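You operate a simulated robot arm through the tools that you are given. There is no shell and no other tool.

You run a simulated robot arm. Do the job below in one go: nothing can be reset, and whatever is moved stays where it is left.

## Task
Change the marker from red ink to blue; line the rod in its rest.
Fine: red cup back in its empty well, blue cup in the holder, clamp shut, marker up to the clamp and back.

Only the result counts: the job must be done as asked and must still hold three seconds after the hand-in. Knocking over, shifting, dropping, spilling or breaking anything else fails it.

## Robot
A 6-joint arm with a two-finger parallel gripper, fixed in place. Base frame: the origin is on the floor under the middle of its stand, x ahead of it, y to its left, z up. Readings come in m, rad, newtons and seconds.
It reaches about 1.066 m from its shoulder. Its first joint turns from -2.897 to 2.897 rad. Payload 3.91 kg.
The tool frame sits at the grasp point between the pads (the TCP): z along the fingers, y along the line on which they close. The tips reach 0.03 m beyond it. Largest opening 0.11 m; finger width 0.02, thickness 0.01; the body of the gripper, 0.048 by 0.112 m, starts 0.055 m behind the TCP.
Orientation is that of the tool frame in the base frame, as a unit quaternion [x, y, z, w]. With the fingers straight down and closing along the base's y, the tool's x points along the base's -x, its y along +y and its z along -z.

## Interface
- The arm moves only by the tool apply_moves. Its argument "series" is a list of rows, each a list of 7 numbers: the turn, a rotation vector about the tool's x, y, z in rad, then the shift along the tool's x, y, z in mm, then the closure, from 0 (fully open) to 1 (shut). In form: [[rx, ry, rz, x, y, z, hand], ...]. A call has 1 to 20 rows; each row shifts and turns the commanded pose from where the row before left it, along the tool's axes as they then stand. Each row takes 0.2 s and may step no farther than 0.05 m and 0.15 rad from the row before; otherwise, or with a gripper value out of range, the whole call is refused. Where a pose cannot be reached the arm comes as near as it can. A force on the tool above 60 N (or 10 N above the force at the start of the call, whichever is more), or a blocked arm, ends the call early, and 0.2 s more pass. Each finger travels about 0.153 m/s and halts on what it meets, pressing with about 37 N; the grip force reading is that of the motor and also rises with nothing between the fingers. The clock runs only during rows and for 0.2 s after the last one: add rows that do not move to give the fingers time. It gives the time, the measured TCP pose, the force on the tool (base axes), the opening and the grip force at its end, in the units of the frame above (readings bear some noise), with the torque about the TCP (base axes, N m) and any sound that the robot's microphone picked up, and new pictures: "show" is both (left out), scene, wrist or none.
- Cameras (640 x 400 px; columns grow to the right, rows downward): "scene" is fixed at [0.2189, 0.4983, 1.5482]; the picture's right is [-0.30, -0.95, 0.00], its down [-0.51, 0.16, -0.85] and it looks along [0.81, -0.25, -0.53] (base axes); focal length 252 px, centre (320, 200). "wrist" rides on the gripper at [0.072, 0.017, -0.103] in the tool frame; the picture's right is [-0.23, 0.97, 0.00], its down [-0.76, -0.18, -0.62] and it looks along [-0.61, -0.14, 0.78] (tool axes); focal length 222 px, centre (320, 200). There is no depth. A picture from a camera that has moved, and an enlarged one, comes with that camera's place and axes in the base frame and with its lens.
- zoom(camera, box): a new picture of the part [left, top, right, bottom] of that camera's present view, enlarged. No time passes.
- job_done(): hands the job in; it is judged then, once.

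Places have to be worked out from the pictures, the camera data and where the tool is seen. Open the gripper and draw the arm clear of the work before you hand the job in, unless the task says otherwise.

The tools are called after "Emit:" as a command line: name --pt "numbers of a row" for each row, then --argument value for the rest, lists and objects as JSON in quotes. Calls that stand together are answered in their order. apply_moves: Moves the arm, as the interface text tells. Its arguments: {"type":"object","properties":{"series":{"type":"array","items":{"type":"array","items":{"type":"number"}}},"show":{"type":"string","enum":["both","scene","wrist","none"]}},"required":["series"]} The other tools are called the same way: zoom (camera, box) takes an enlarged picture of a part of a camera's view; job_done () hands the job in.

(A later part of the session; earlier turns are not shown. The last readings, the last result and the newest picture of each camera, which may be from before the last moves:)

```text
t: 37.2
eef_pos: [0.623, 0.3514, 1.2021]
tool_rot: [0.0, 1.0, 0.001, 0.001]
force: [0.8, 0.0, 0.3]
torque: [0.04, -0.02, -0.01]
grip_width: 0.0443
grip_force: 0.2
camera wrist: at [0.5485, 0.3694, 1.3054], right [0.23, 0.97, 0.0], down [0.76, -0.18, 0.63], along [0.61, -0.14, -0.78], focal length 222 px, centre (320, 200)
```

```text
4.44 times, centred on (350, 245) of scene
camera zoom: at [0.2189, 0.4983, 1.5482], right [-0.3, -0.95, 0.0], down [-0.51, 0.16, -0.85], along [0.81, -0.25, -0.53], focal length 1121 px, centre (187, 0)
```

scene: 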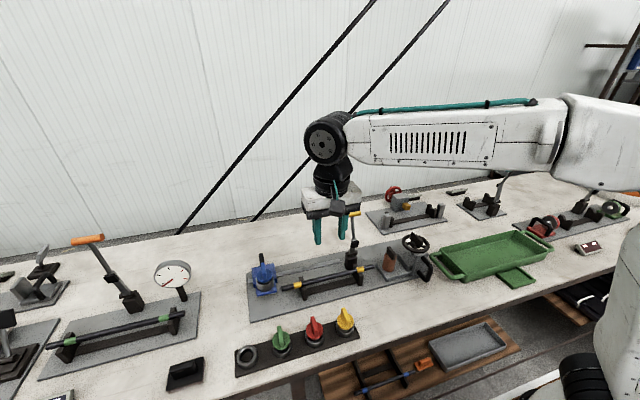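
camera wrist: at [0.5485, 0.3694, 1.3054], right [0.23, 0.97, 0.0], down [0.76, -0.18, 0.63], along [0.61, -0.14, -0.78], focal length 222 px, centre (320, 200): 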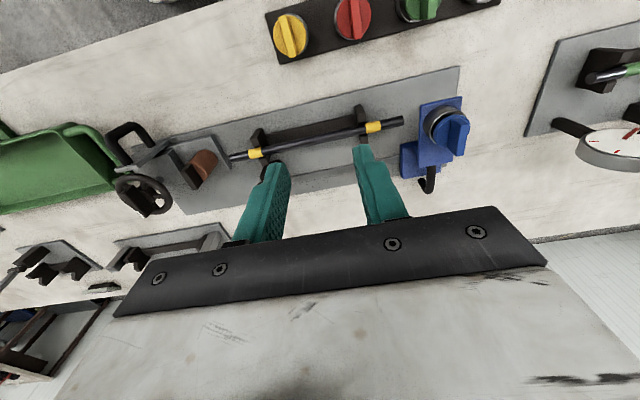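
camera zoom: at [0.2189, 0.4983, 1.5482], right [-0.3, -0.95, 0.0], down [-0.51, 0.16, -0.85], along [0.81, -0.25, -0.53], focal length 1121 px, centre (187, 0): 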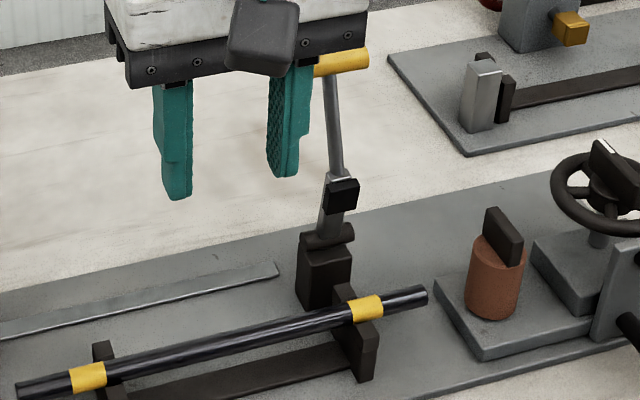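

The finger hides the clamp from here. I zoom on the other stations' clamps for comparison while thinking how the lever closes.

Emit:
zoom --camera "scene" --box '[440, 150, 640, 260]'

Emit:
zoom --camera "scene" --box '[0, 220, 200, 380]'

Emit:
zoom --camera "scene" --box '[330, 235, 380, 285]'

```text
3.20 times, centred on (540, 205) of scene
camera zoom: at [0.2189, 0.4983, 1.5482], right [-0.3, -0.95, 0.0], down [-0.51, 0.16, -0.85], along [0.81, -0.25, -0.53], focal length 807 px, centre (-384, 184)
```

zoom: 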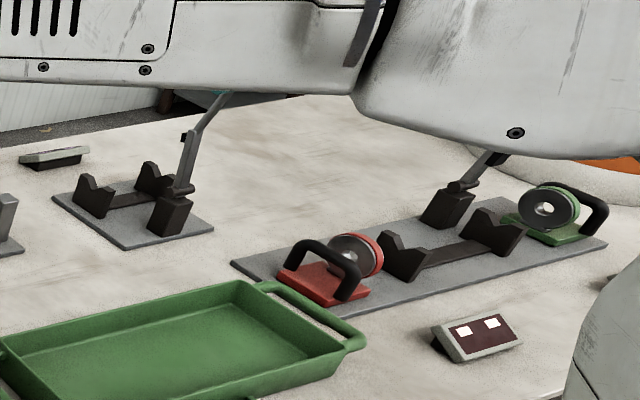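

```text
2.50 times, centred on (100, 300) of scene
camera zoom: at [0.2189, 0.4983, 1.5482], right [-0.3, -0.95, 0.0], down [-0.51, 0.16, -0.85], along [0.81, -0.25, -0.53], focal length 630 px, centre (870, -50)
```

zoom: 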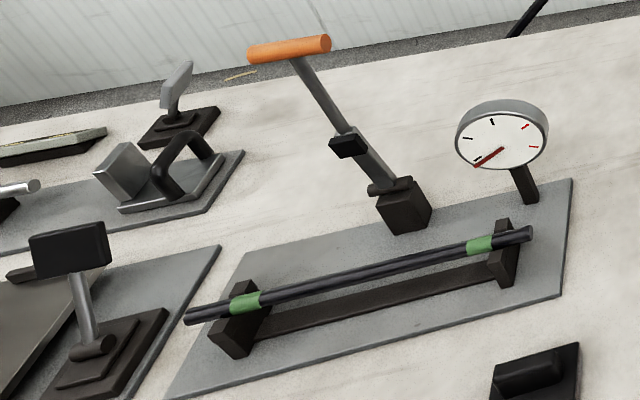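

```text
8.00 times, centred on (355, 260) of scene
camera zoom: at [0.2189, 0.4983, 1.5482], right [-0.3, -0.95, 0.0], down [-0.51, 0.16, -0.85], along [0.81, -0.25, -0.53], focal length 2018 px, centre (40, -280)
```

zoom: 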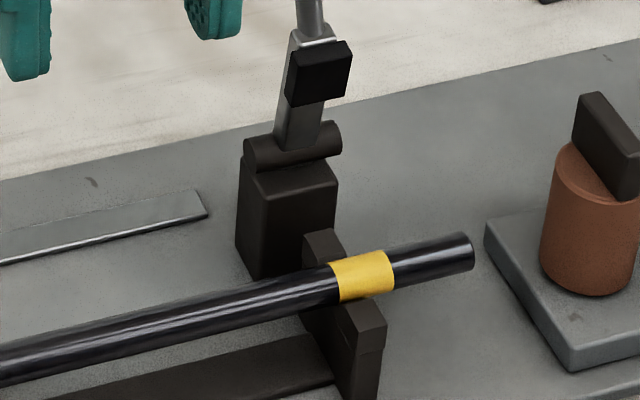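

The hinge lies along y at about (0.732, 0.238, 1.00), and the pad on the lever's front will land on the rod when the lever swings ~100° toward −x. I plan to grip the T-bar by its two ends along y so it can pivot between the pads, so I open fully and move above the bar to measure it.

Emit:
apply_moves --pt "0 0 0 0 0 -30 0" --pt "0 0 0 -25 -30 0 0" --pt "0 0 0 -30 -30 0 0" --pt "0 0 0 -30 -30 0 0" --pt "0 0 0 -20 -26 0 0" --pt "0 0 0 0 0 0 0"

Emit:
zoom --camera "wrist" --box '[200, 60, 440, 220]'

Emit:
zoom --camera "scene" --box '[300, 170, 400, 270]'

```text
t: 38.6
eef_pos: [0.7273, 0.2393, 1.2292]
tool_rot: [0.0, 1.0, 0.001, 0.001]
force: [0.1, -1.8, 0.8]
torque: [0.02, 0.0, -0.01]
grip_width: 0.1099
grip_force: 0.1
camera wrist: at [0.6529, 0.2555, 1.3329], right [0.23, 0.97, 0.0], down [0.76, -0.18, 0.63], along [0.61, -0.14, -0.78], focal length 222 px, centre (320, 200)
```

scene: 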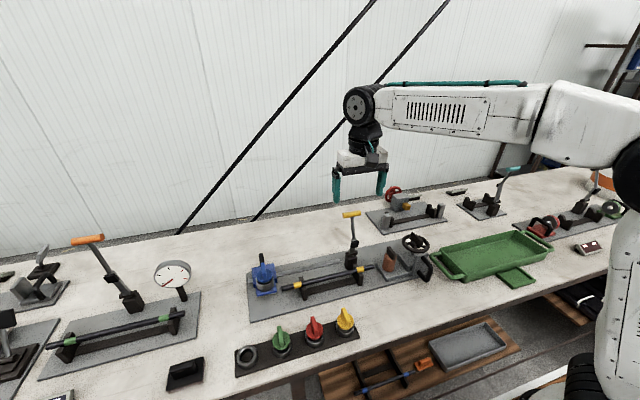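
wrist: 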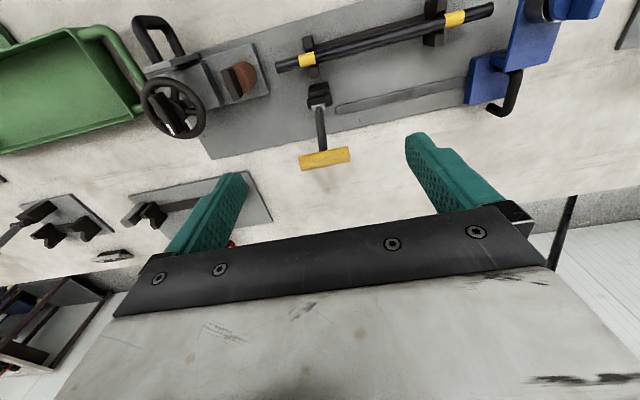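

```text
2.50 times, centred on (320, 140) of wrist
camera zoom: at [0.6529, 0.2555, 1.3329], right [0.23, 0.97, 0.0], down [0.76, -0.18, 0.63], along [0.61, -0.14, -0.78], focal length 555 px, centre (320, 350)
```

zoom: 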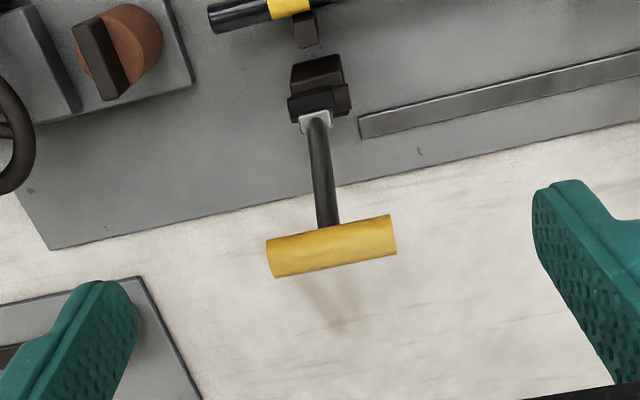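

```text
4.00 times, centred on (350, 220) of scene
camera zoom: at [0.2189, 0.4983, 1.5482], right [-0.3, -0.95, 0.0], down [-0.51, 0.16, -0.85], along [0.81, -0.25, -0.53], focal length 1009 px, centre (200, 120)
```

zoom: 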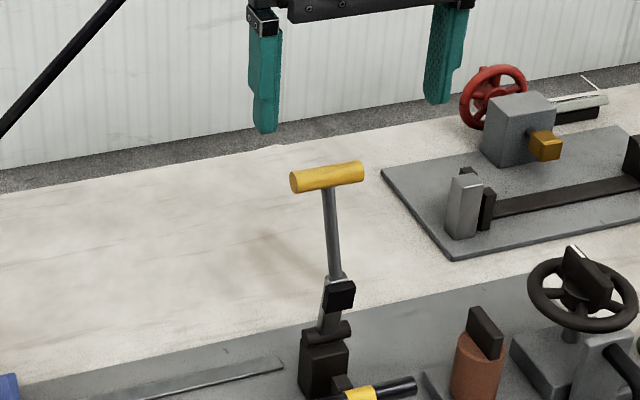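

The T-bar is 51 mm long, 16 mm thick, exactly along y, centred at (0.762, 0.235, 1.127). I move over it and lower the wide-open fingers to straddle its ends.

Emit:
apply_moves --pt "0 0 0 -16 -2 0 0" --pt "0 0 0 -17 -2 0 0" --pt "0 0 0 0 0 25 0" --pt "0 0 0 0 0 25 0" --pt "0 0 0 0 0 15 0" --pt "0 0 0 0 0 0 0"

Emit:
zoom --camera "wrist" --box '[200, 60, 440, 220]'

Emit:
zoom --camera "scene" --box '[300, 170, 400, 270]'

```text
t: 40.0
eef_pos: [0.7595, 0.2346, 1.1657]
tool_rot: [0.0, 1.0, 0.0, 0.002]
force: [1.0, 0.0, 0.5]
torque: [0.0, 0.0, 0.01]
grip_width: 0.11
grip_force: 0.1
camera wrist: at [0.6865, 0.2521, 1.2695], right [0.23, 0.97, 0.0], down [0.76, -0.18, 0.63], along [0.61, -0.14, -0.78], focal length 222 px, centre (320, 200)
```

scene: 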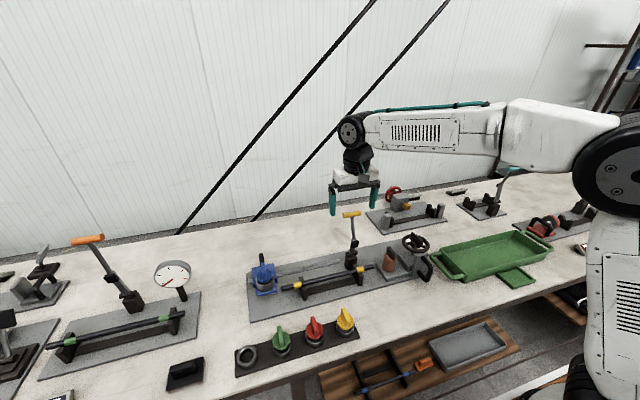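
wrist: 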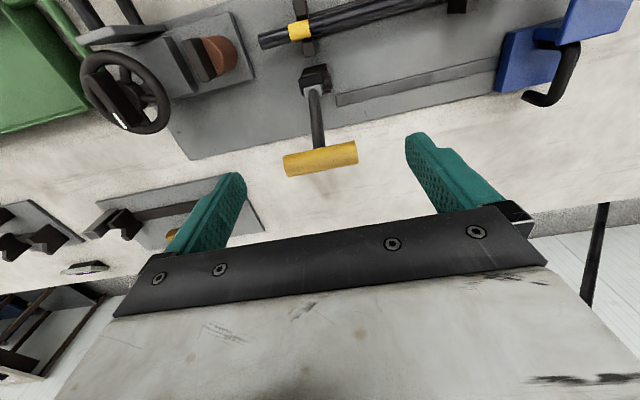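

```text
2.50 times, centred on (320, 140) of wrist
camera zoom: at [0.6865, 0.2521, 1.2695], right [0.23, 0.97, 0.0], down [0.76, -0.18, 0.63], along [0.61, -0.14, -0.78], focal length 555 px, centre (320, 350)
```

zoom: 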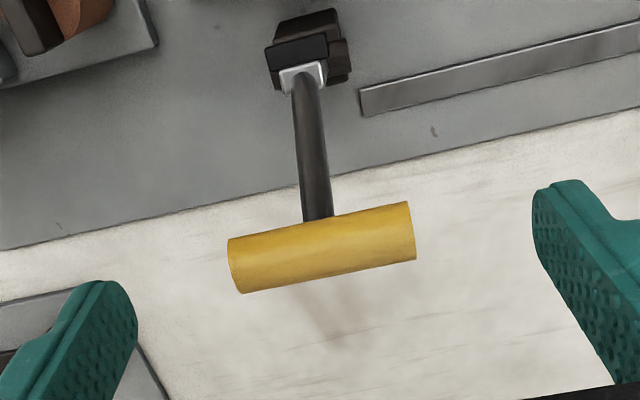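

```text
4.00 times, centred on (350, 220) of scene
camera zoom: at [0.2189, 0.4983, 1.5482], right [-0.3, -0.95, 0.0], down [-0.51, 0.16, -0.85], along [0.81, -0.25, -0.53], focal length 1009 px, centre (200, 120)
```

zoom: 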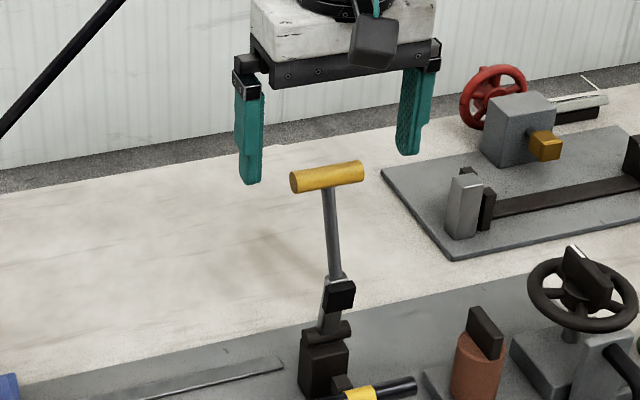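

The bar is centred between the fingers; it needs +2 mm in x. I descend 32 mm so the bar ends lie between the pads, and then close.

Emit:
apply_moves --pt "0 0 0 -2 0 12 0" --pt "0 0 0 0 0 12 0" --pt "0 0 0 0 0 8 0" --pt "0 0 0 0 0 0 0" --pt "0 0 0 0 0 0 0.45" --pt "0 0 0 0 0 0 0.45" --pt "0 0 0 0 0 0 0.45"

Emit:
zoom --camera "wrist" --box '[200, 60, 440, 220]'

Emit:
zoom --camera "scene" --box '[310, 180, 390, 270]'

```text
t: 41.6
eef_pos: [0.7624, 0.2333, 1.1342]
tool_rot: [0.0, 1.0, 0.0, 0.002]
force: [0.3, 2.8, -2.2]
torque: [0.22, -0.06, -0.07]
grip_width: 0.0678
grip_force: 45.3
camera wrist: at [0.6892, 0.252, 1.2381], right [0.23, 0.97, 0.0], down [0.76, -0.18, 0.63], along [0.61, -0.14, -0.78], focal length 222 px, centre (320, 200)
```

scene: 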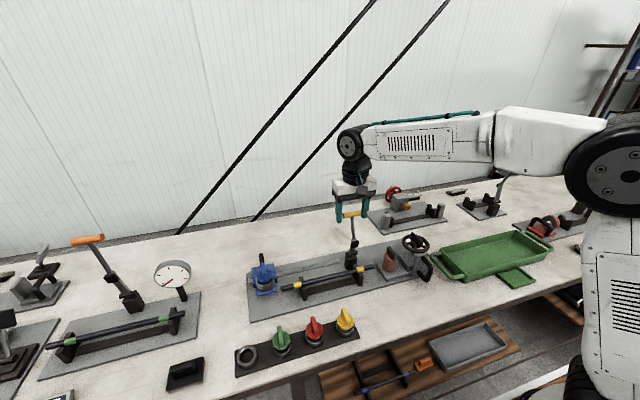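
wrist: 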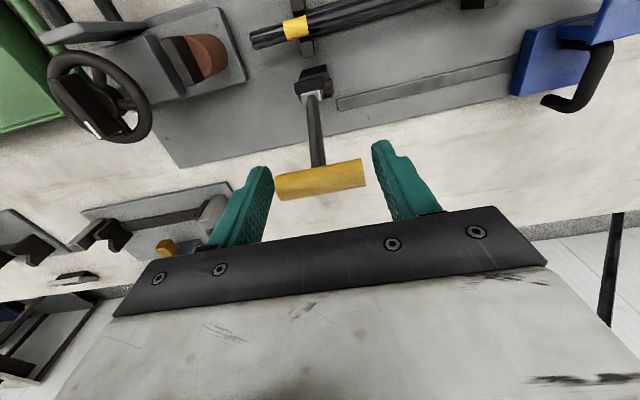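

```text
2.50 times, centred on (320, 140) of wrist
camera zoom: at [0.6892, 0.252, 1.2381], right [0.23, 0.97, 0.0], down [0.76, -0.18, 0.63], along [0.61, -0.14, -0.78], focal length 555 px, centre (320, 350)
```

zoom: 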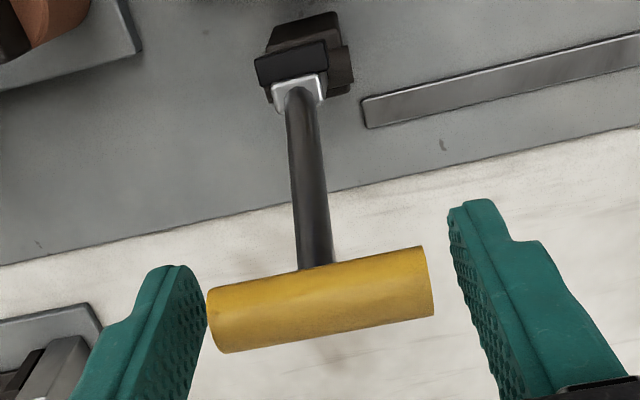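

```text
4.44 times, centred on (350, 225) of scene
camera zoom: at [0.2189, 0.4983, 1.5482], right [-0.3, -0.95, 0.0], down [-0.51, 0.16, -0.85], along [0.81, -0.25, -0.53], focal length 1121 px, centre (187, 89)
```

zoom: 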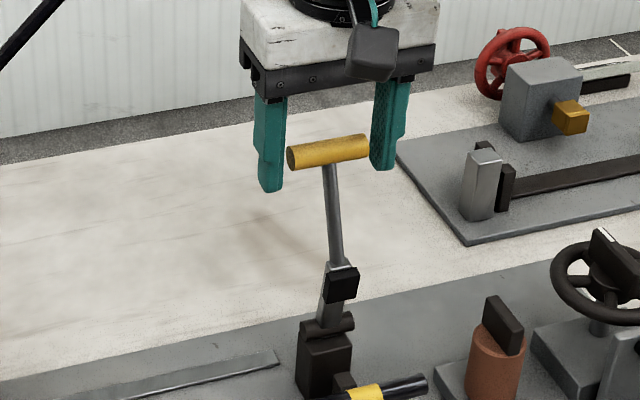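

The fingers stopped at 67.8 mm with motor force up but almost no net side force. I zoom in to see whether both pads really touch the bar ends.

Emit:
zoom --camera "wrist" --box '[220, 120, 340, 220]'

Emit:
zoom --camera "wrist" --box '[320, 120, 440, 220]'

Emit:
zoom --camera "scene" --box '[325, 185, 385, 235]'

```text
4.00 times, centred on (280, 170) of wrist
camera zoom: at [0.6892, 0.252, 1.2381], right [0.23, 0.97, 0.0], down [0.76, -0.18, 0.63], along [0.61, -0.14, -0.78], focal length 888 px, centre (480, 320)
```

zoom: 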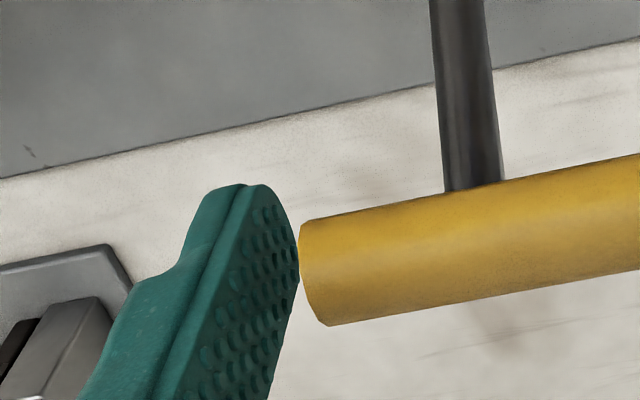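

```text
4.00 times, centred on (380, 170) of wrist
camera zoom: at [0.6892, 0.252, 1.2381], right [0.23, 0.97, 0.0], down [0.76, -0.18, 0.63], along [0.61, -0.14, -0.78], focal length 888 px, centre (80, 320)
```

zoom: 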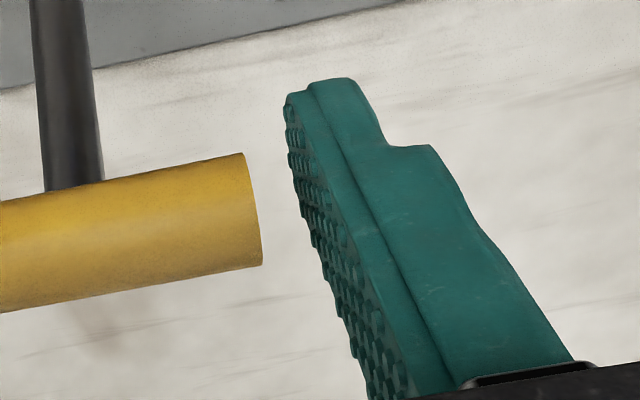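

```text
8.00 times, centred on (355, 210) of scene
camera zoom: at [0.2189, 0.4983, 1.5482], right [-0.3, -0.95, 0.0], down [-0.51, 0.16, -0.85], along [0.81, -0.25, -0.53], focal length 2018 px, centre (40, 120)
```

zoom: 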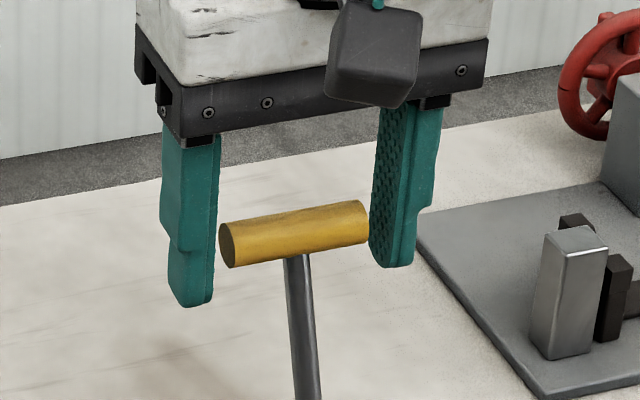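

The gaps look equal on both sides and there is almost no net force, so the bar seems held evenly at its ends (rounded contact). I try the first 13° of the arc toward −x, and check the forces and that the lever follows.

Emit:
apply_moves --pt "0 0 0 7.3 0 -1.4 0.5" --pt "0 0 0 7.2 0 -1.1 0.5" --pt "0 0 0 7.4 0 -0.6 0.5" --pt "0 0 0 7.4 0 -0.2 0.5" --pt "0 0 0 0 0 0 0.5"

Emit:
zoom --camera "wrist" --box '[200, 60, 440, 220]'

Emit:
zoom --camera "scene" --box '[310, 190, 390, 290]'

```text
t: 42.8
eef_pos: [0.7342, 0.2356, 1.1354]
tool_rot: [-0.001, 1.0, 0.0, 0.001]
force: [6.6, 9.3, -10.8]
torque: [0.18, -0.82, 0.17]
grip_width: 0.0678
grip_force: 44.3
camera wrist: at [0.6608, 0.2521, 1.24], right [0.23, 0.97, 0.0], down [0.76, -0.18, 0.62], along [0.61, -0.14, -0.78], focal length 222 px, centre (320, 200)
```

scene: 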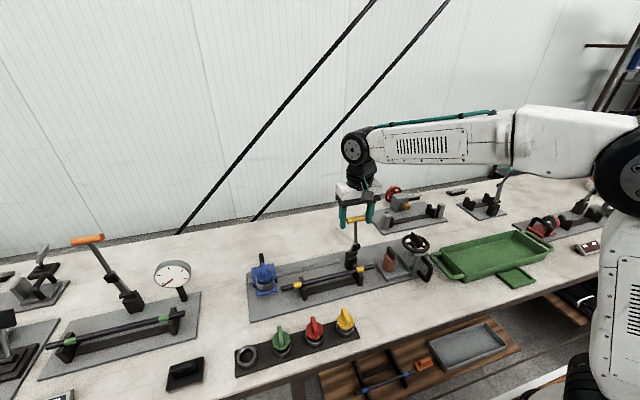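
wrist: 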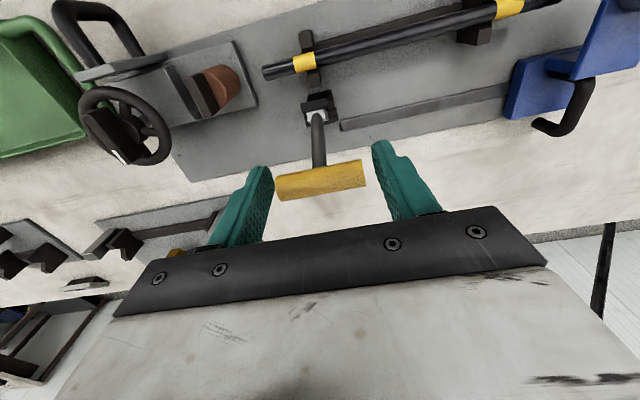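

```text
2.50 times, centred on (320, 140) of wrist
camera zoom: at [0.6608, 0.2521, 1.24], right [0.23, 0.97, 0.0], down [0.76, -0.18, 0.62], along [0.61, -0.14, -0.78], focal length 555 px, centre (320, 350)
```

zoom: 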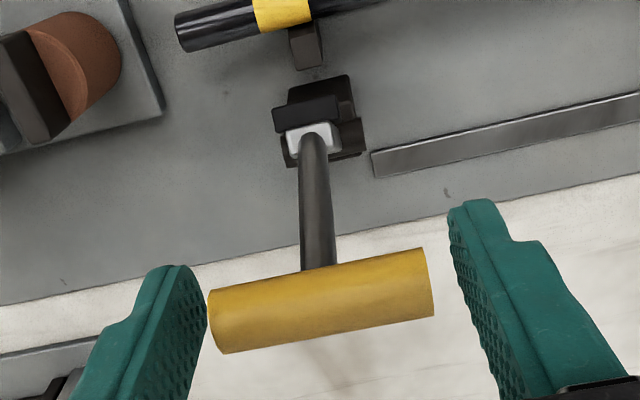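

```text
4.00 times, centred on (350, 240) of scene
camera zoom: at [0.2189, 0.4983, 1.5482], right [-0.3, -0.95, 0.0], down [-0.51, 0.16, -0.85], along [0.81, -0.25, -0.53], focal length 1009 px, centre (200, 40)
```

zoom: 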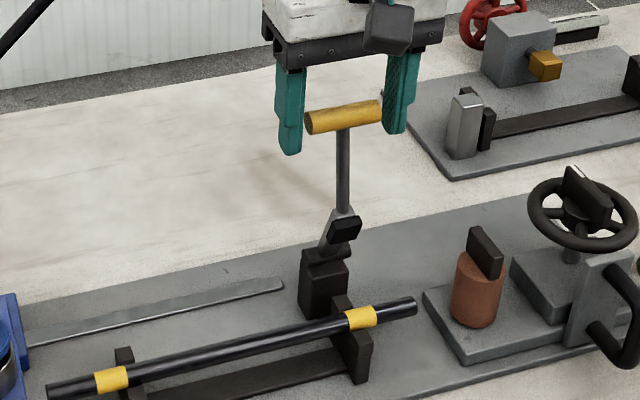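

The lever follows; fz −11 N says I was pulling slightly upward, so the hinge is nearer (0.747, 0.986) with radius ≈0.142. I continue on that corrected arc to about −24°.

Emit:
apply_moves --pt "0 0 0 5 0.5 2.2 0.5" --pt "0 0 0 5 0.5 1.8 0.5" --pt "0 0 0 4.9 0 1.6 0.5" --pt "0 0 0 7.1 0 1.7 0.5" --pt "0 0 0 7.2 0 2.1 0.5" --pt "0 0 0 7 0 2.5 0.5" --pt "0 0 0 6.9 0 2.9 0.5" --pt "0 0 0 0 0 0 0.5"

Emit:
zoom --camera "wrist" --box '[200, 60, 440, 220]'

Emit:
zoom --camera "scene" --box '[310, 190, 390, 290]'

```text
t: 44.6
eef_pos: [0.6887, 0.2357, 1.1231]
tool_rot: [-0.001, 1.0, 0.0, 0.003]
force: [-6.9, 13.5, 36.6]
torque: [0.7, -1.05, 0.19]
grip_width: 0.0682
grip_force: 45.0
camera wrist: at [0.6151, 0.2519, 1.2263], right [0.23, 0.97, 0.0], down [0.76, -0.18, 0.63], along [0.61, -0.14, -0.78], focal length 222 px, centre (320, 200)
```

scene: 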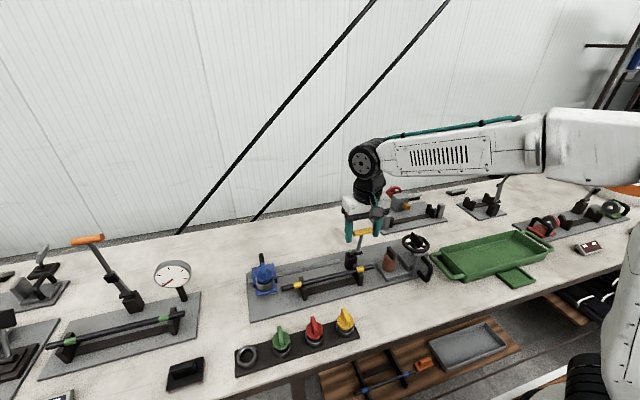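
wrist: 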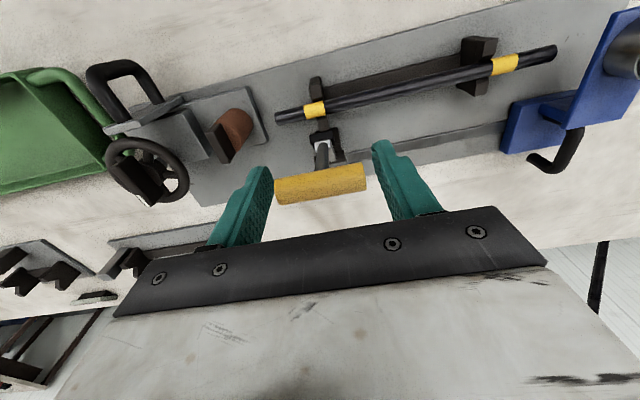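

```text
2.50 times, centred on (320, 140) of wrist
camera zoom: at [0.6151, 0.2519, 1.2263], right [0.23, 0.97, 0.0], down [0.76, -0.18, 0.63], along [0.61, -0.14, -0.78], focal length 555 px, centre (320, 350)
```

zoom: 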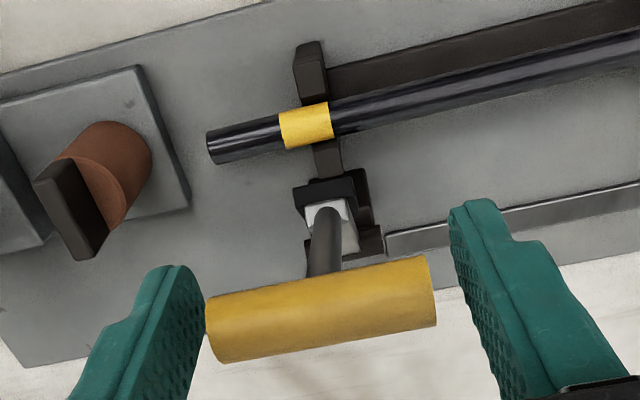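

```text
4.00 times, centred on (350, 240) of scene
camera zoom: at [0.2189, 0.4983, 1.5482], right [-0.3, -0.95, 0.0], down [-0.51, 0.16, -0.85], along [0.81, -0.25, -0.53], focal length 1009 px, centre (200, 40)
```

zoom: 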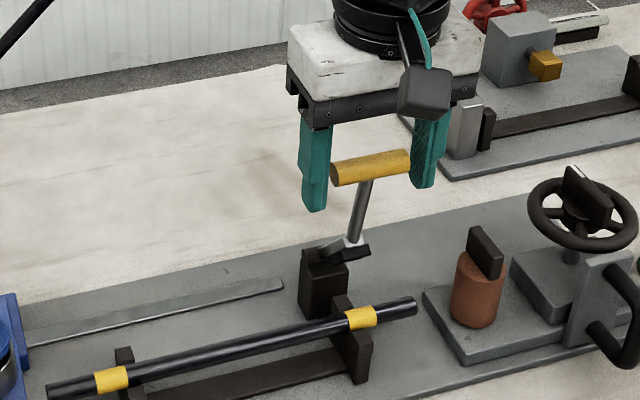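

fz is now +37 N: the bar's natural path is higher than my arc here (hinge nearer (0.733, 0.999), R ≈ 0.131). I raise 5 mm to unload and re-read before going on.

Emit:
apply_moves --pt "0 0 0 0 0.5 -2.5 0.5" --pt "0 0 0 0 0.5 -2.5 0.5" --pt "0 0 0 0 0 0 0.5" --show "wrist"

Emit:
zoom --camera "wrist" --box '[200, 60, 440, 220]'

Emit:
zoom --camera "scene" --box '[335, 210, 395, 280]'

```text
t: 45.4
eef_pos: [0.6902, 0.2346, 1.1237]
tool_rot: [0.0, 1.0, -0.001, -0.001]
force: [3.3, 20.9, -20.0]
torque: [0.75, 0.61, 0.02]
grip_width: 0.0684
grip_force: 44.9
camera wrist: at [0.6165, 0.2523, 1.227], right [0.23, 0.97, 0.0], down [0.76, -0.18, 0.62], along [0.61, -0.14, -0.78], focal length 222 px, centre (320, 200)
```

wrist: 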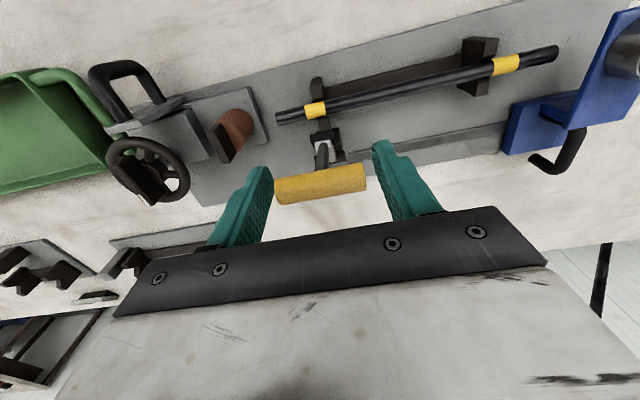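

```text
2.50 times, centred on (320, 140) of wrist
camera zoom: at [0.6165, 0.2523, 1.227], right [0.23, 0.97, 0.0], down [0.76, -0.18, 0.62], along [0.61, -0.14, -0.78], focal length 555 px, centre (320, 350)
```

zoom: 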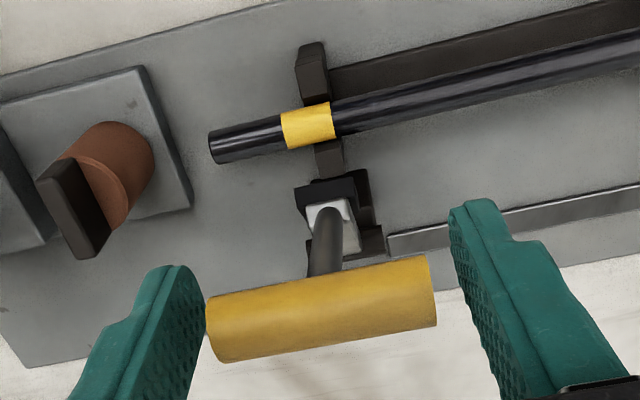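

```text
5.71 times, centred on (365, 245) of scene
camera zoom: at [0.2189, 0.4983, 1.5482], right [-0.3, -0.95, 0.0], down [-0.51, 0.16, -0.85], along [0.81, -0.25, -0.53], focal length 1441 px, centre (63, -57)
```

zoom: 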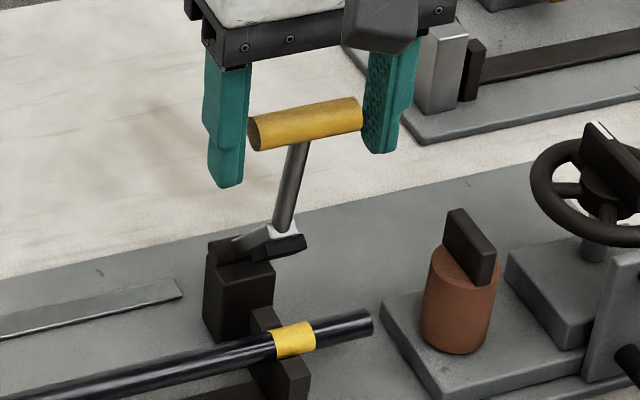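

Raising 5 mm flipped fz to −20 N, so the free height is about 1.5–2 mm lower; fy grew with my +y nudges, so I undo those (−2 mm y) and lower 1.8 mm.

Emit:
apply_moves --pt "0 0 0 0 -1 0.9 0.5" --pt "0 0 0 0 -1 0.9 0.5" --pt "0 0 0 0 0 0 0.5" --show "none"

```text
t: 46.2
eef_pos: [0.6918, 0.236, 1.123]
tool_rot: [-0.001, 1.0, 0.0, 0.001]
force: [1.8, 27.9, -29.9]
torque: [-0.35, 1.13, 0.13]
grip_width: 0.0681
grip_force: 45.1
```

The forces seem to be still settling rather than static. I hold still for a second and read again.

Emit:
apply_moves --pt "0 0 0 0 0 0 0.5" --pt "0 0 0 0 0 0 0.5" --pt "0 0 0 0 0 0 0.5" --pt "0 0 0 0 0 0 0.5" --show "none"

```text
t: 47.2
eef_pos: [0.6927, 0.2339, 1.1241]
tool_rot: [-0.001, 1.0, 0.0, 0.0]
force: [7.6, 28.9, -33.2]
torque: [-0.07, 0.59, 0.39]
grip_width: 0.0682
grip_force: 45.4
```

Settled forces: fy +29, fz −33. I shift +1 mm y and lower 1.5 mm, hold, and read the response to learn the stiffness.

Emit:
apply_moves --pt "0 0 0 0 1 1.5 0.5" --pt "0 0 0 0 0 0 0.5" --pt "0 0 0 0 0 0 0.5" --pt "0 0 0 0 0 0 0.5" --pt "0 0 0 0 0 0 0.5" --show "none"

```text
t: 48.4
eef_pos: [0.6922, 0.2358, 1.1243]
tool_rot: [0.0, 1.0, 0.002, 0.003]
force: [4.8, 17.0, -2.5]
torque: [-0.22, -0.52, -0.04]
grip_width: 0.0686
grip_force: 45.1
```

Good: fz ≈ 0 and fy fell 12 N per mm. I add +1.2 mm y and advance 12° along a refitted arc (centre ≈ (0.737, 1.018), R ≈ 0.117 for the TCP), then hold and read.

Emit:
apply_moves --pt "0 0 0 3.6 0.6 1.7 0.5" --pt "0 0 0 3.6 0.6 1.9 0.5" --pt "0 0 0 3.7 0 2.0 0.5" --pt "0 0 0 3.5 0 2.1 0.5" --pt "0 0 0 3.4 0 2.2 0.5" --pt "0 0 0 3.4 0 2.4 0.5" --pt "0 0 0 0 0 0 0.5" --pt "0 0 0 0 0 0 0.5" --pt "0 0 0 0 0 0 0.5"

Emit:
zoom --camera "wrist" --box '[200, 60, 440, 220]'

Emit:
zoom --camera "scene" --box '[335, 210, 395, 280]'

```text
t: 50.4
eef_pos: [0.6678, 0.235, 1.1121]
tool_rot: [0.0, 1.0, -0.001, 0.001]
force: [-11.3, -31.9, 25.9]
torque: [-0.8, -0.53, -0.13]
grip_width: 0.0682
grip_force: 45.2
camera wrist: at [0.5939, 0.2522, 1.2153], right [0.23, 0.97, 0.0], down [0.76, -0.18, 0.62], along [0.61, -0.14, -0.78], focal length 222 px, centre (320, 200)
```

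scene: 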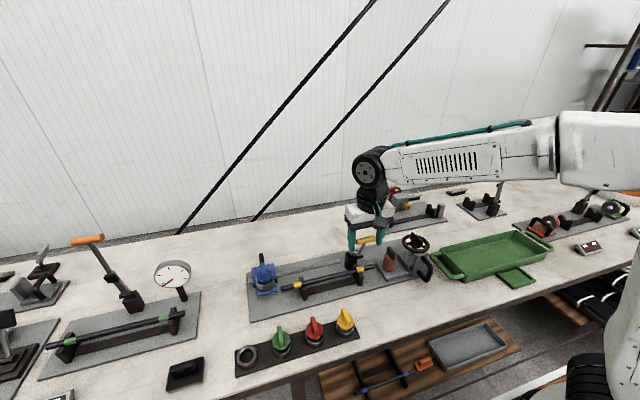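
wrist: 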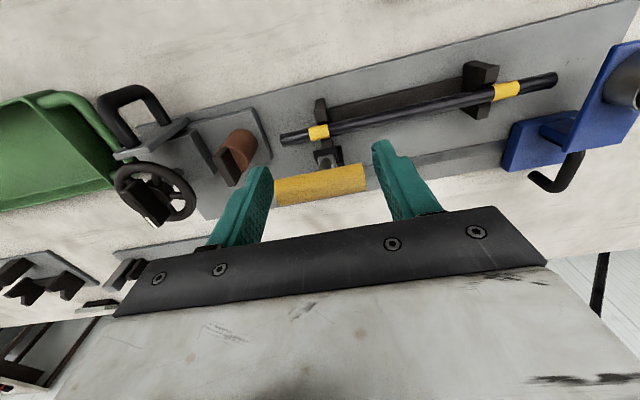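

```text
2.50 times, centred on (320, 140) of wrist
camera zoom: at [0.5939, 0.2522, 1.2153], right [0.23, 0.97, 0.0], down [0.76, -0.18, 0.62], along [0.61, -0.14, -0.78], focal length 555 px, centre (320, 350)
```

zoom: 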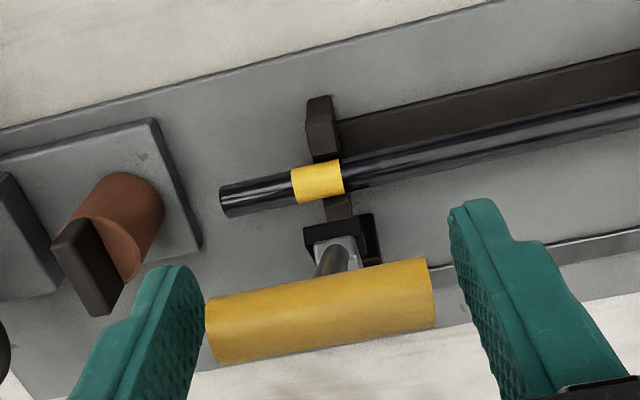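

```text
5.71 times, centred on (365, 245) of scene
camera zoom: at [0.2189, 0.4983, 1.5482], right [-0.3, -0.95, 0.0], down [-0.51, 0.16, -0.85], along [0.81, -0.25, -0.53], focal length 1441 px, centre (63, -57)
```

zoom: 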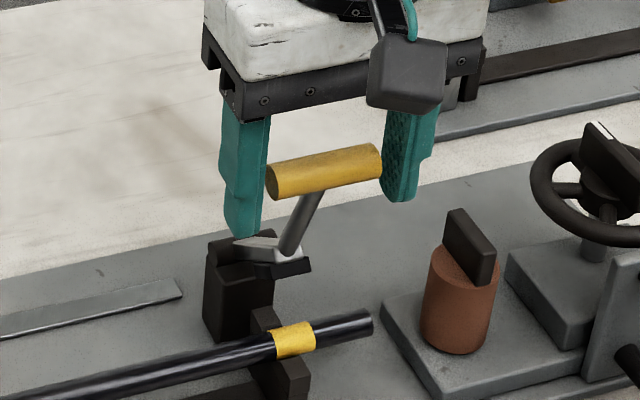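

fz +26 and fy −32 tell me to go about 1.3 mm higher and −0.8 mm in y. I include those corrections and advance another 12° on an arc about the hinge (0.735, 0.997), then hold and read.

Emit:
apply_moves --pt "0 0 0 0 -0.8 -1.3 0.5" --pt "0 0 0 3.7 0 2.2 0.5" --pt "0 0 0 3.7 0 2.4 0.5" --pt "0 0 0 3.7 0 2.6 0.5" --pt "0 0 0 3.6 0 2.8 0.5" --pt "0 0 0 3.6 0 2.9 0.5" --pt "0 0 0 3.6 0 3.1 0.5" --pt "0 0 0 0 0 0 0.5" --pt "0 0 0 0 0 0 0.5" --pt "0 0 0 0 0 0 0.5"

Emit:
zoom --camera "wrist" --box '[200, 60, 440, 220]'

Emit:
zoom --camera "scene" --box '[335, 220, 395, 290]'

```text
t: 52.6
eef_pos: [0.6487, 0.2356, 1.0967]
tool_rot: [-0.001, 1.0, 0.001, 0.001]
force: [4.8, 4.5, -1.1]
torque: [0.76, -0.5, 0.08]
grip_width: 0.0683
grip_force: 44.7
camera wrist: at [0.5741, 0.252, 1.2002], right [0.23, 0.97, 0.0], down [0.76, -0.18, 0.62], along [0.61, -0.14, -0.78], focal length 222 px, centre (320, 200)
```

scene: 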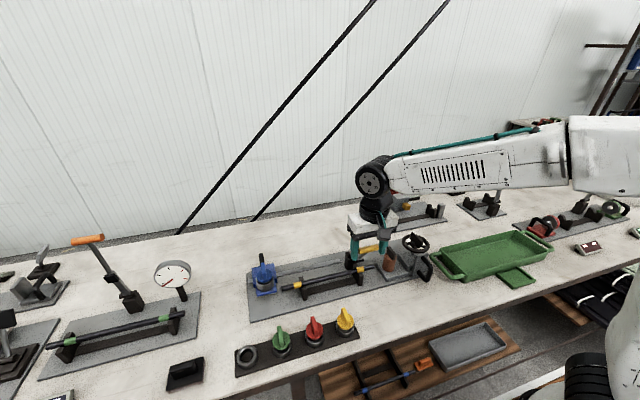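
wrist: 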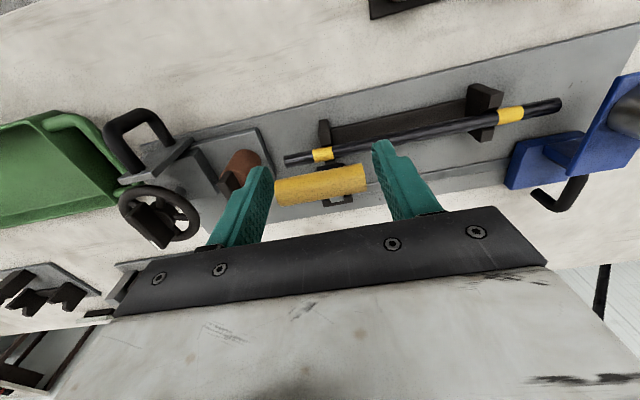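

```text
2.50 times, centred on (320, 140) of wrist
camera zoom: at [0.5741, 0.252, 1.2002], right [0.23, 0.97, 0.0], down [0.76, -0.18, 0.62], along [0.61, -0.14, -0.78], focal length 555 px, centre (320, 350)
```

zoom: 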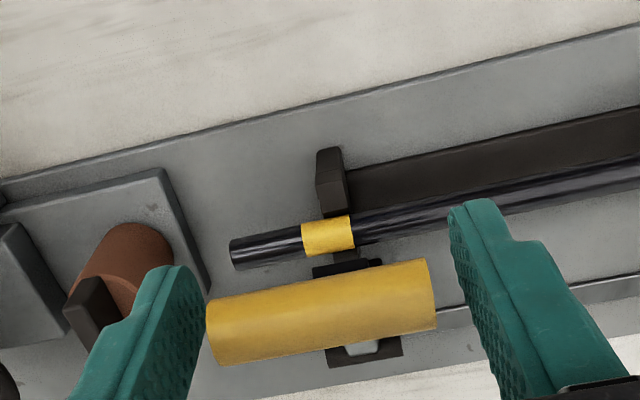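

```text
5.71 times, centred on (365, 255) of scene
camera zoom: at [0.2189, 0.4983, 1.5482], right [-0.3, -0.95, 0.0], down [-0.51, 0.16, -0.85], along [0.81, -0.25, -0.53], focal length 1441 px, centre (63, -114)
```

zoom: 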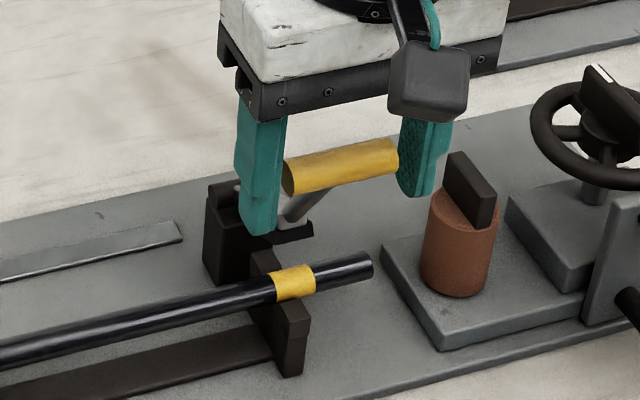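

Forces are almost zero now, so this arc fits. I continue another 12° (to about −54°), watching for pad contact.

Emit:
apply_moves --pt "0 0 0 3.4 0 3.1 0.5" --pt "0 0 0 3.3 0 3.3 0.5" --pt "0 0 0 3.1 0 3.4 0.5" --pt "0 0 0 3.0 0 3.5 0.5" --pt "0 0 0 2.9 0 3.6 0.5" --pt "0 0 0 2.9 0 3.7 0.5" --pt "0 0 0 0 0 0 0.5" --pt "0 0 0 0 0 0 0.5"

Emit:
zoom --camera "wrist" --box '[200, 60, 440, 220]'

Emit:
zoom --camera "scene" --box '[335, 220, 395, 290]'

```text
t: 54.4
eef_pos: [0.6301, 0.2347, 1.0763]
tool_rot: [0.001, 1.0, 0.001, 0.001]
force: [2.9, -4.2, 5.8]
torque: [0.28, -0.89, -0.17]
grip_width: 0.0683
grip_force: 44.8
camera wrist: at [0.5558, 0.2521, 1.1797], right [0.23, 0.97, 0.0], down [0.76, -0.18, 0.62], along [0.61, -0.14, -0.78], focal length 222 px, centre (320, 200)
```

scene: 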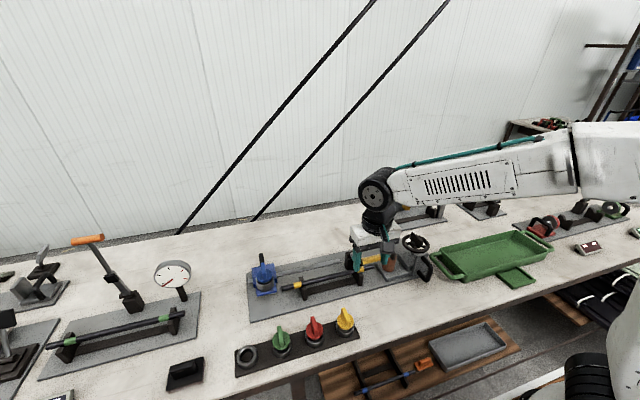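
wrist: 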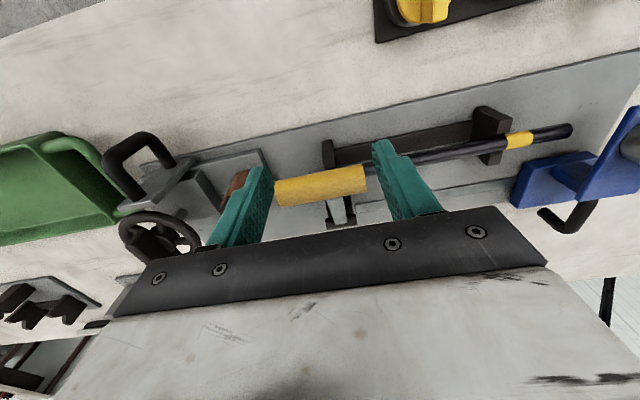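

```text
2.50 times, centred on (320, 140) of wrist
camera zoom: at [0.5558, 0.2521, 1.1797], right [0.23, 0.97, 0.0], down [0.76, -0.18, 0.62], along [0.61, -0.14, -0.78], focal length 555 px, centre (320, 350)
```

zoom: 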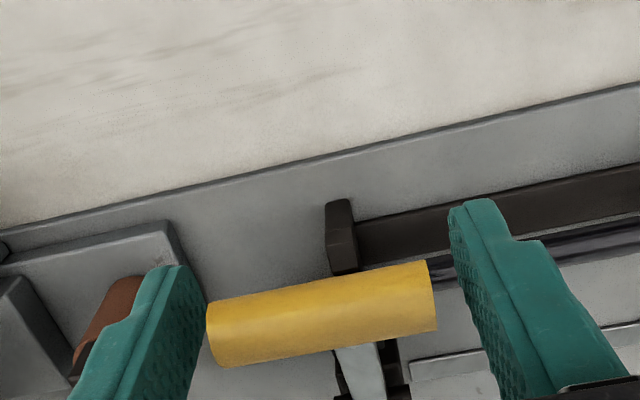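

```text
5.71 times, centred on (365, 255) of scene
camera zoom: at [0.2189, 0.4983, 1.5482], right [-0.3, -0.95, 0.0], down [-0.51, 0.16, -0.85], along [0.81, -0.25, -0.53], focal length 1441 px, centre (63, -114)
```

zoom: 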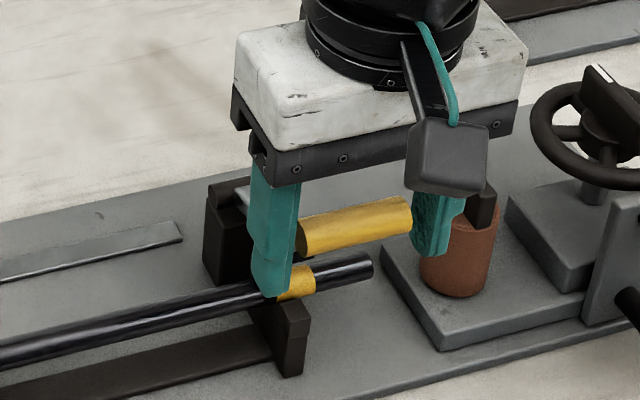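

Still free and tracking. I advance 6° more (to −60°) with small steps and read the contact force.

Emit:
apply_moves --pt "0 0 0 2.6 0 3.8 0.5" --pt "0 0 0 2.5 0 3.9 0.5" --pt "0 0 0 2.4 0 3.9 0.5" --pt "0 0 0 0 0 0 0.5" --pt "0 0 0 0 0 0 0.5" --show "wrist"

Emit:
zoom --camera "scene" --box '[335, 220, 395, 290]'

```text
t: 55.6
eef_pos: [0.622, 0.234, 1.0637]
tool_rot: [0.001, 1.0, 0.001, 0.001]
force: [4.9, -10.9, 4.4]
torque: [0.04, -0.92, -0.04]
grip_width: 0.0684
grip_force: 44.8
camera wrist: at [0.5481, 0.2522, 1.1678], right [0.23, 0.97, 0.0], down [0.76, -0.18, 0.62], along [0.61, -0.14, -0.78], focal length 222 px, centre (320, 200)
```

wrist: 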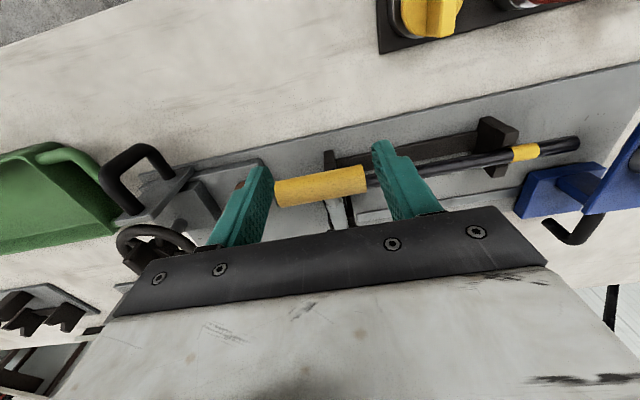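

```text
5.71 times, centred on (365, 255) of scene
camera zoom: at [0.2189, 0.4983, 1.5482], right [-0.3, -0.95, 0.0], down [-0.51, 0.16, -0.85], along [0.81, -0.25, -0.53], focal length 1441 px, centre (63, -114)
```

zoom: 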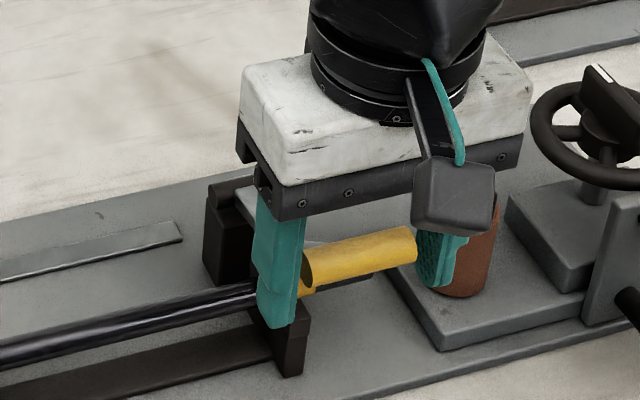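

No contact yet, lever still tracking. I continue 6° (to −66°) with −0.3 mm y correction.

Emit:
apply_moves --pt "0 0 0 2.2 -0.3 4.0 0.5" --pt "0 0 0 2.1 0 4.2 0.5" --pt "0 0 0 2.0 0 4.2 0.5" --pt "0 0 0 0 0 0 0.5" --pt "0 0 0 0 0 0 0.5" --show "wrist"

Emit:
zoom --camera "scene" --box '[335, 220, 395, 290]'

Emit:
zoom --camera "wrist" --box '[260, 110, 400, 220]'

```text
t: 56.8
eef_pos: [0.6157, 0.2353, 1.0528]
tool_rot: [-0.001, 1.0, 0.001, 0.002]
force: [13.0, 2.2, 2.9]
torque: [0.66, -1.05, 0.16]
grip_width: 0.0683
grip_force: 44.8
camera wrist: at [0.5419, 0.252, 1.156], right [0.23, 0.97, 0.0], down [0.76, -0.18, 0.63], along [0.61, -0.14, -0.78], focal length 222 px, centre (320, 200)
```

wrist: 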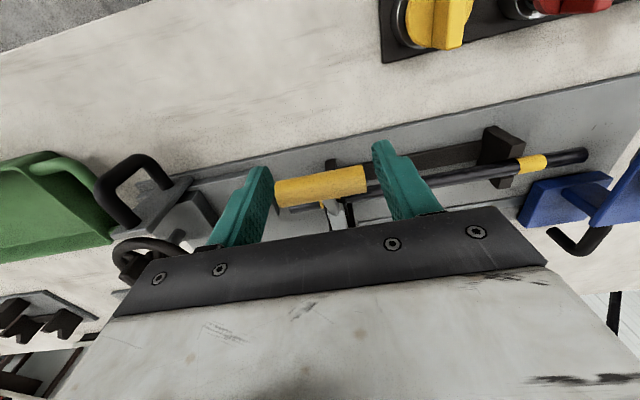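

```text
5.71 times, centred on (365, 255) of scene
camera zoom: at [0.2189, 0.4983, 1.5482], right [-0.3, -0.95, 0.0], down [-0.51, 0.16, -0.85], along [0.81, -0.25, -0.53], focal length 1441 px, centre (63, -114)
```

zoom: 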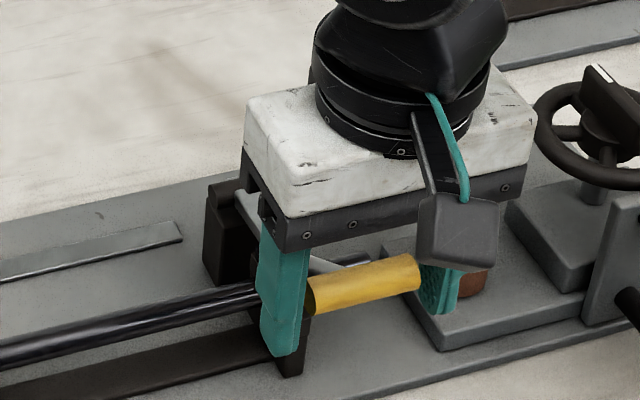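

```text
3.64 times, centred on (330, 165) of wrist
camera zoom: at [0.5419, 0.252, 1.156], right [0.23, 0.97, 0.0], down [0.76, -0.18, 0.63], along [0.61, -0.14, -0.78], focal length 808 px, centre (284, 327)
```

zoom: 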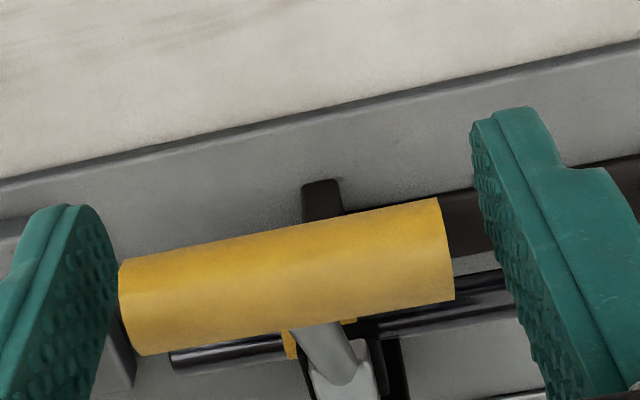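

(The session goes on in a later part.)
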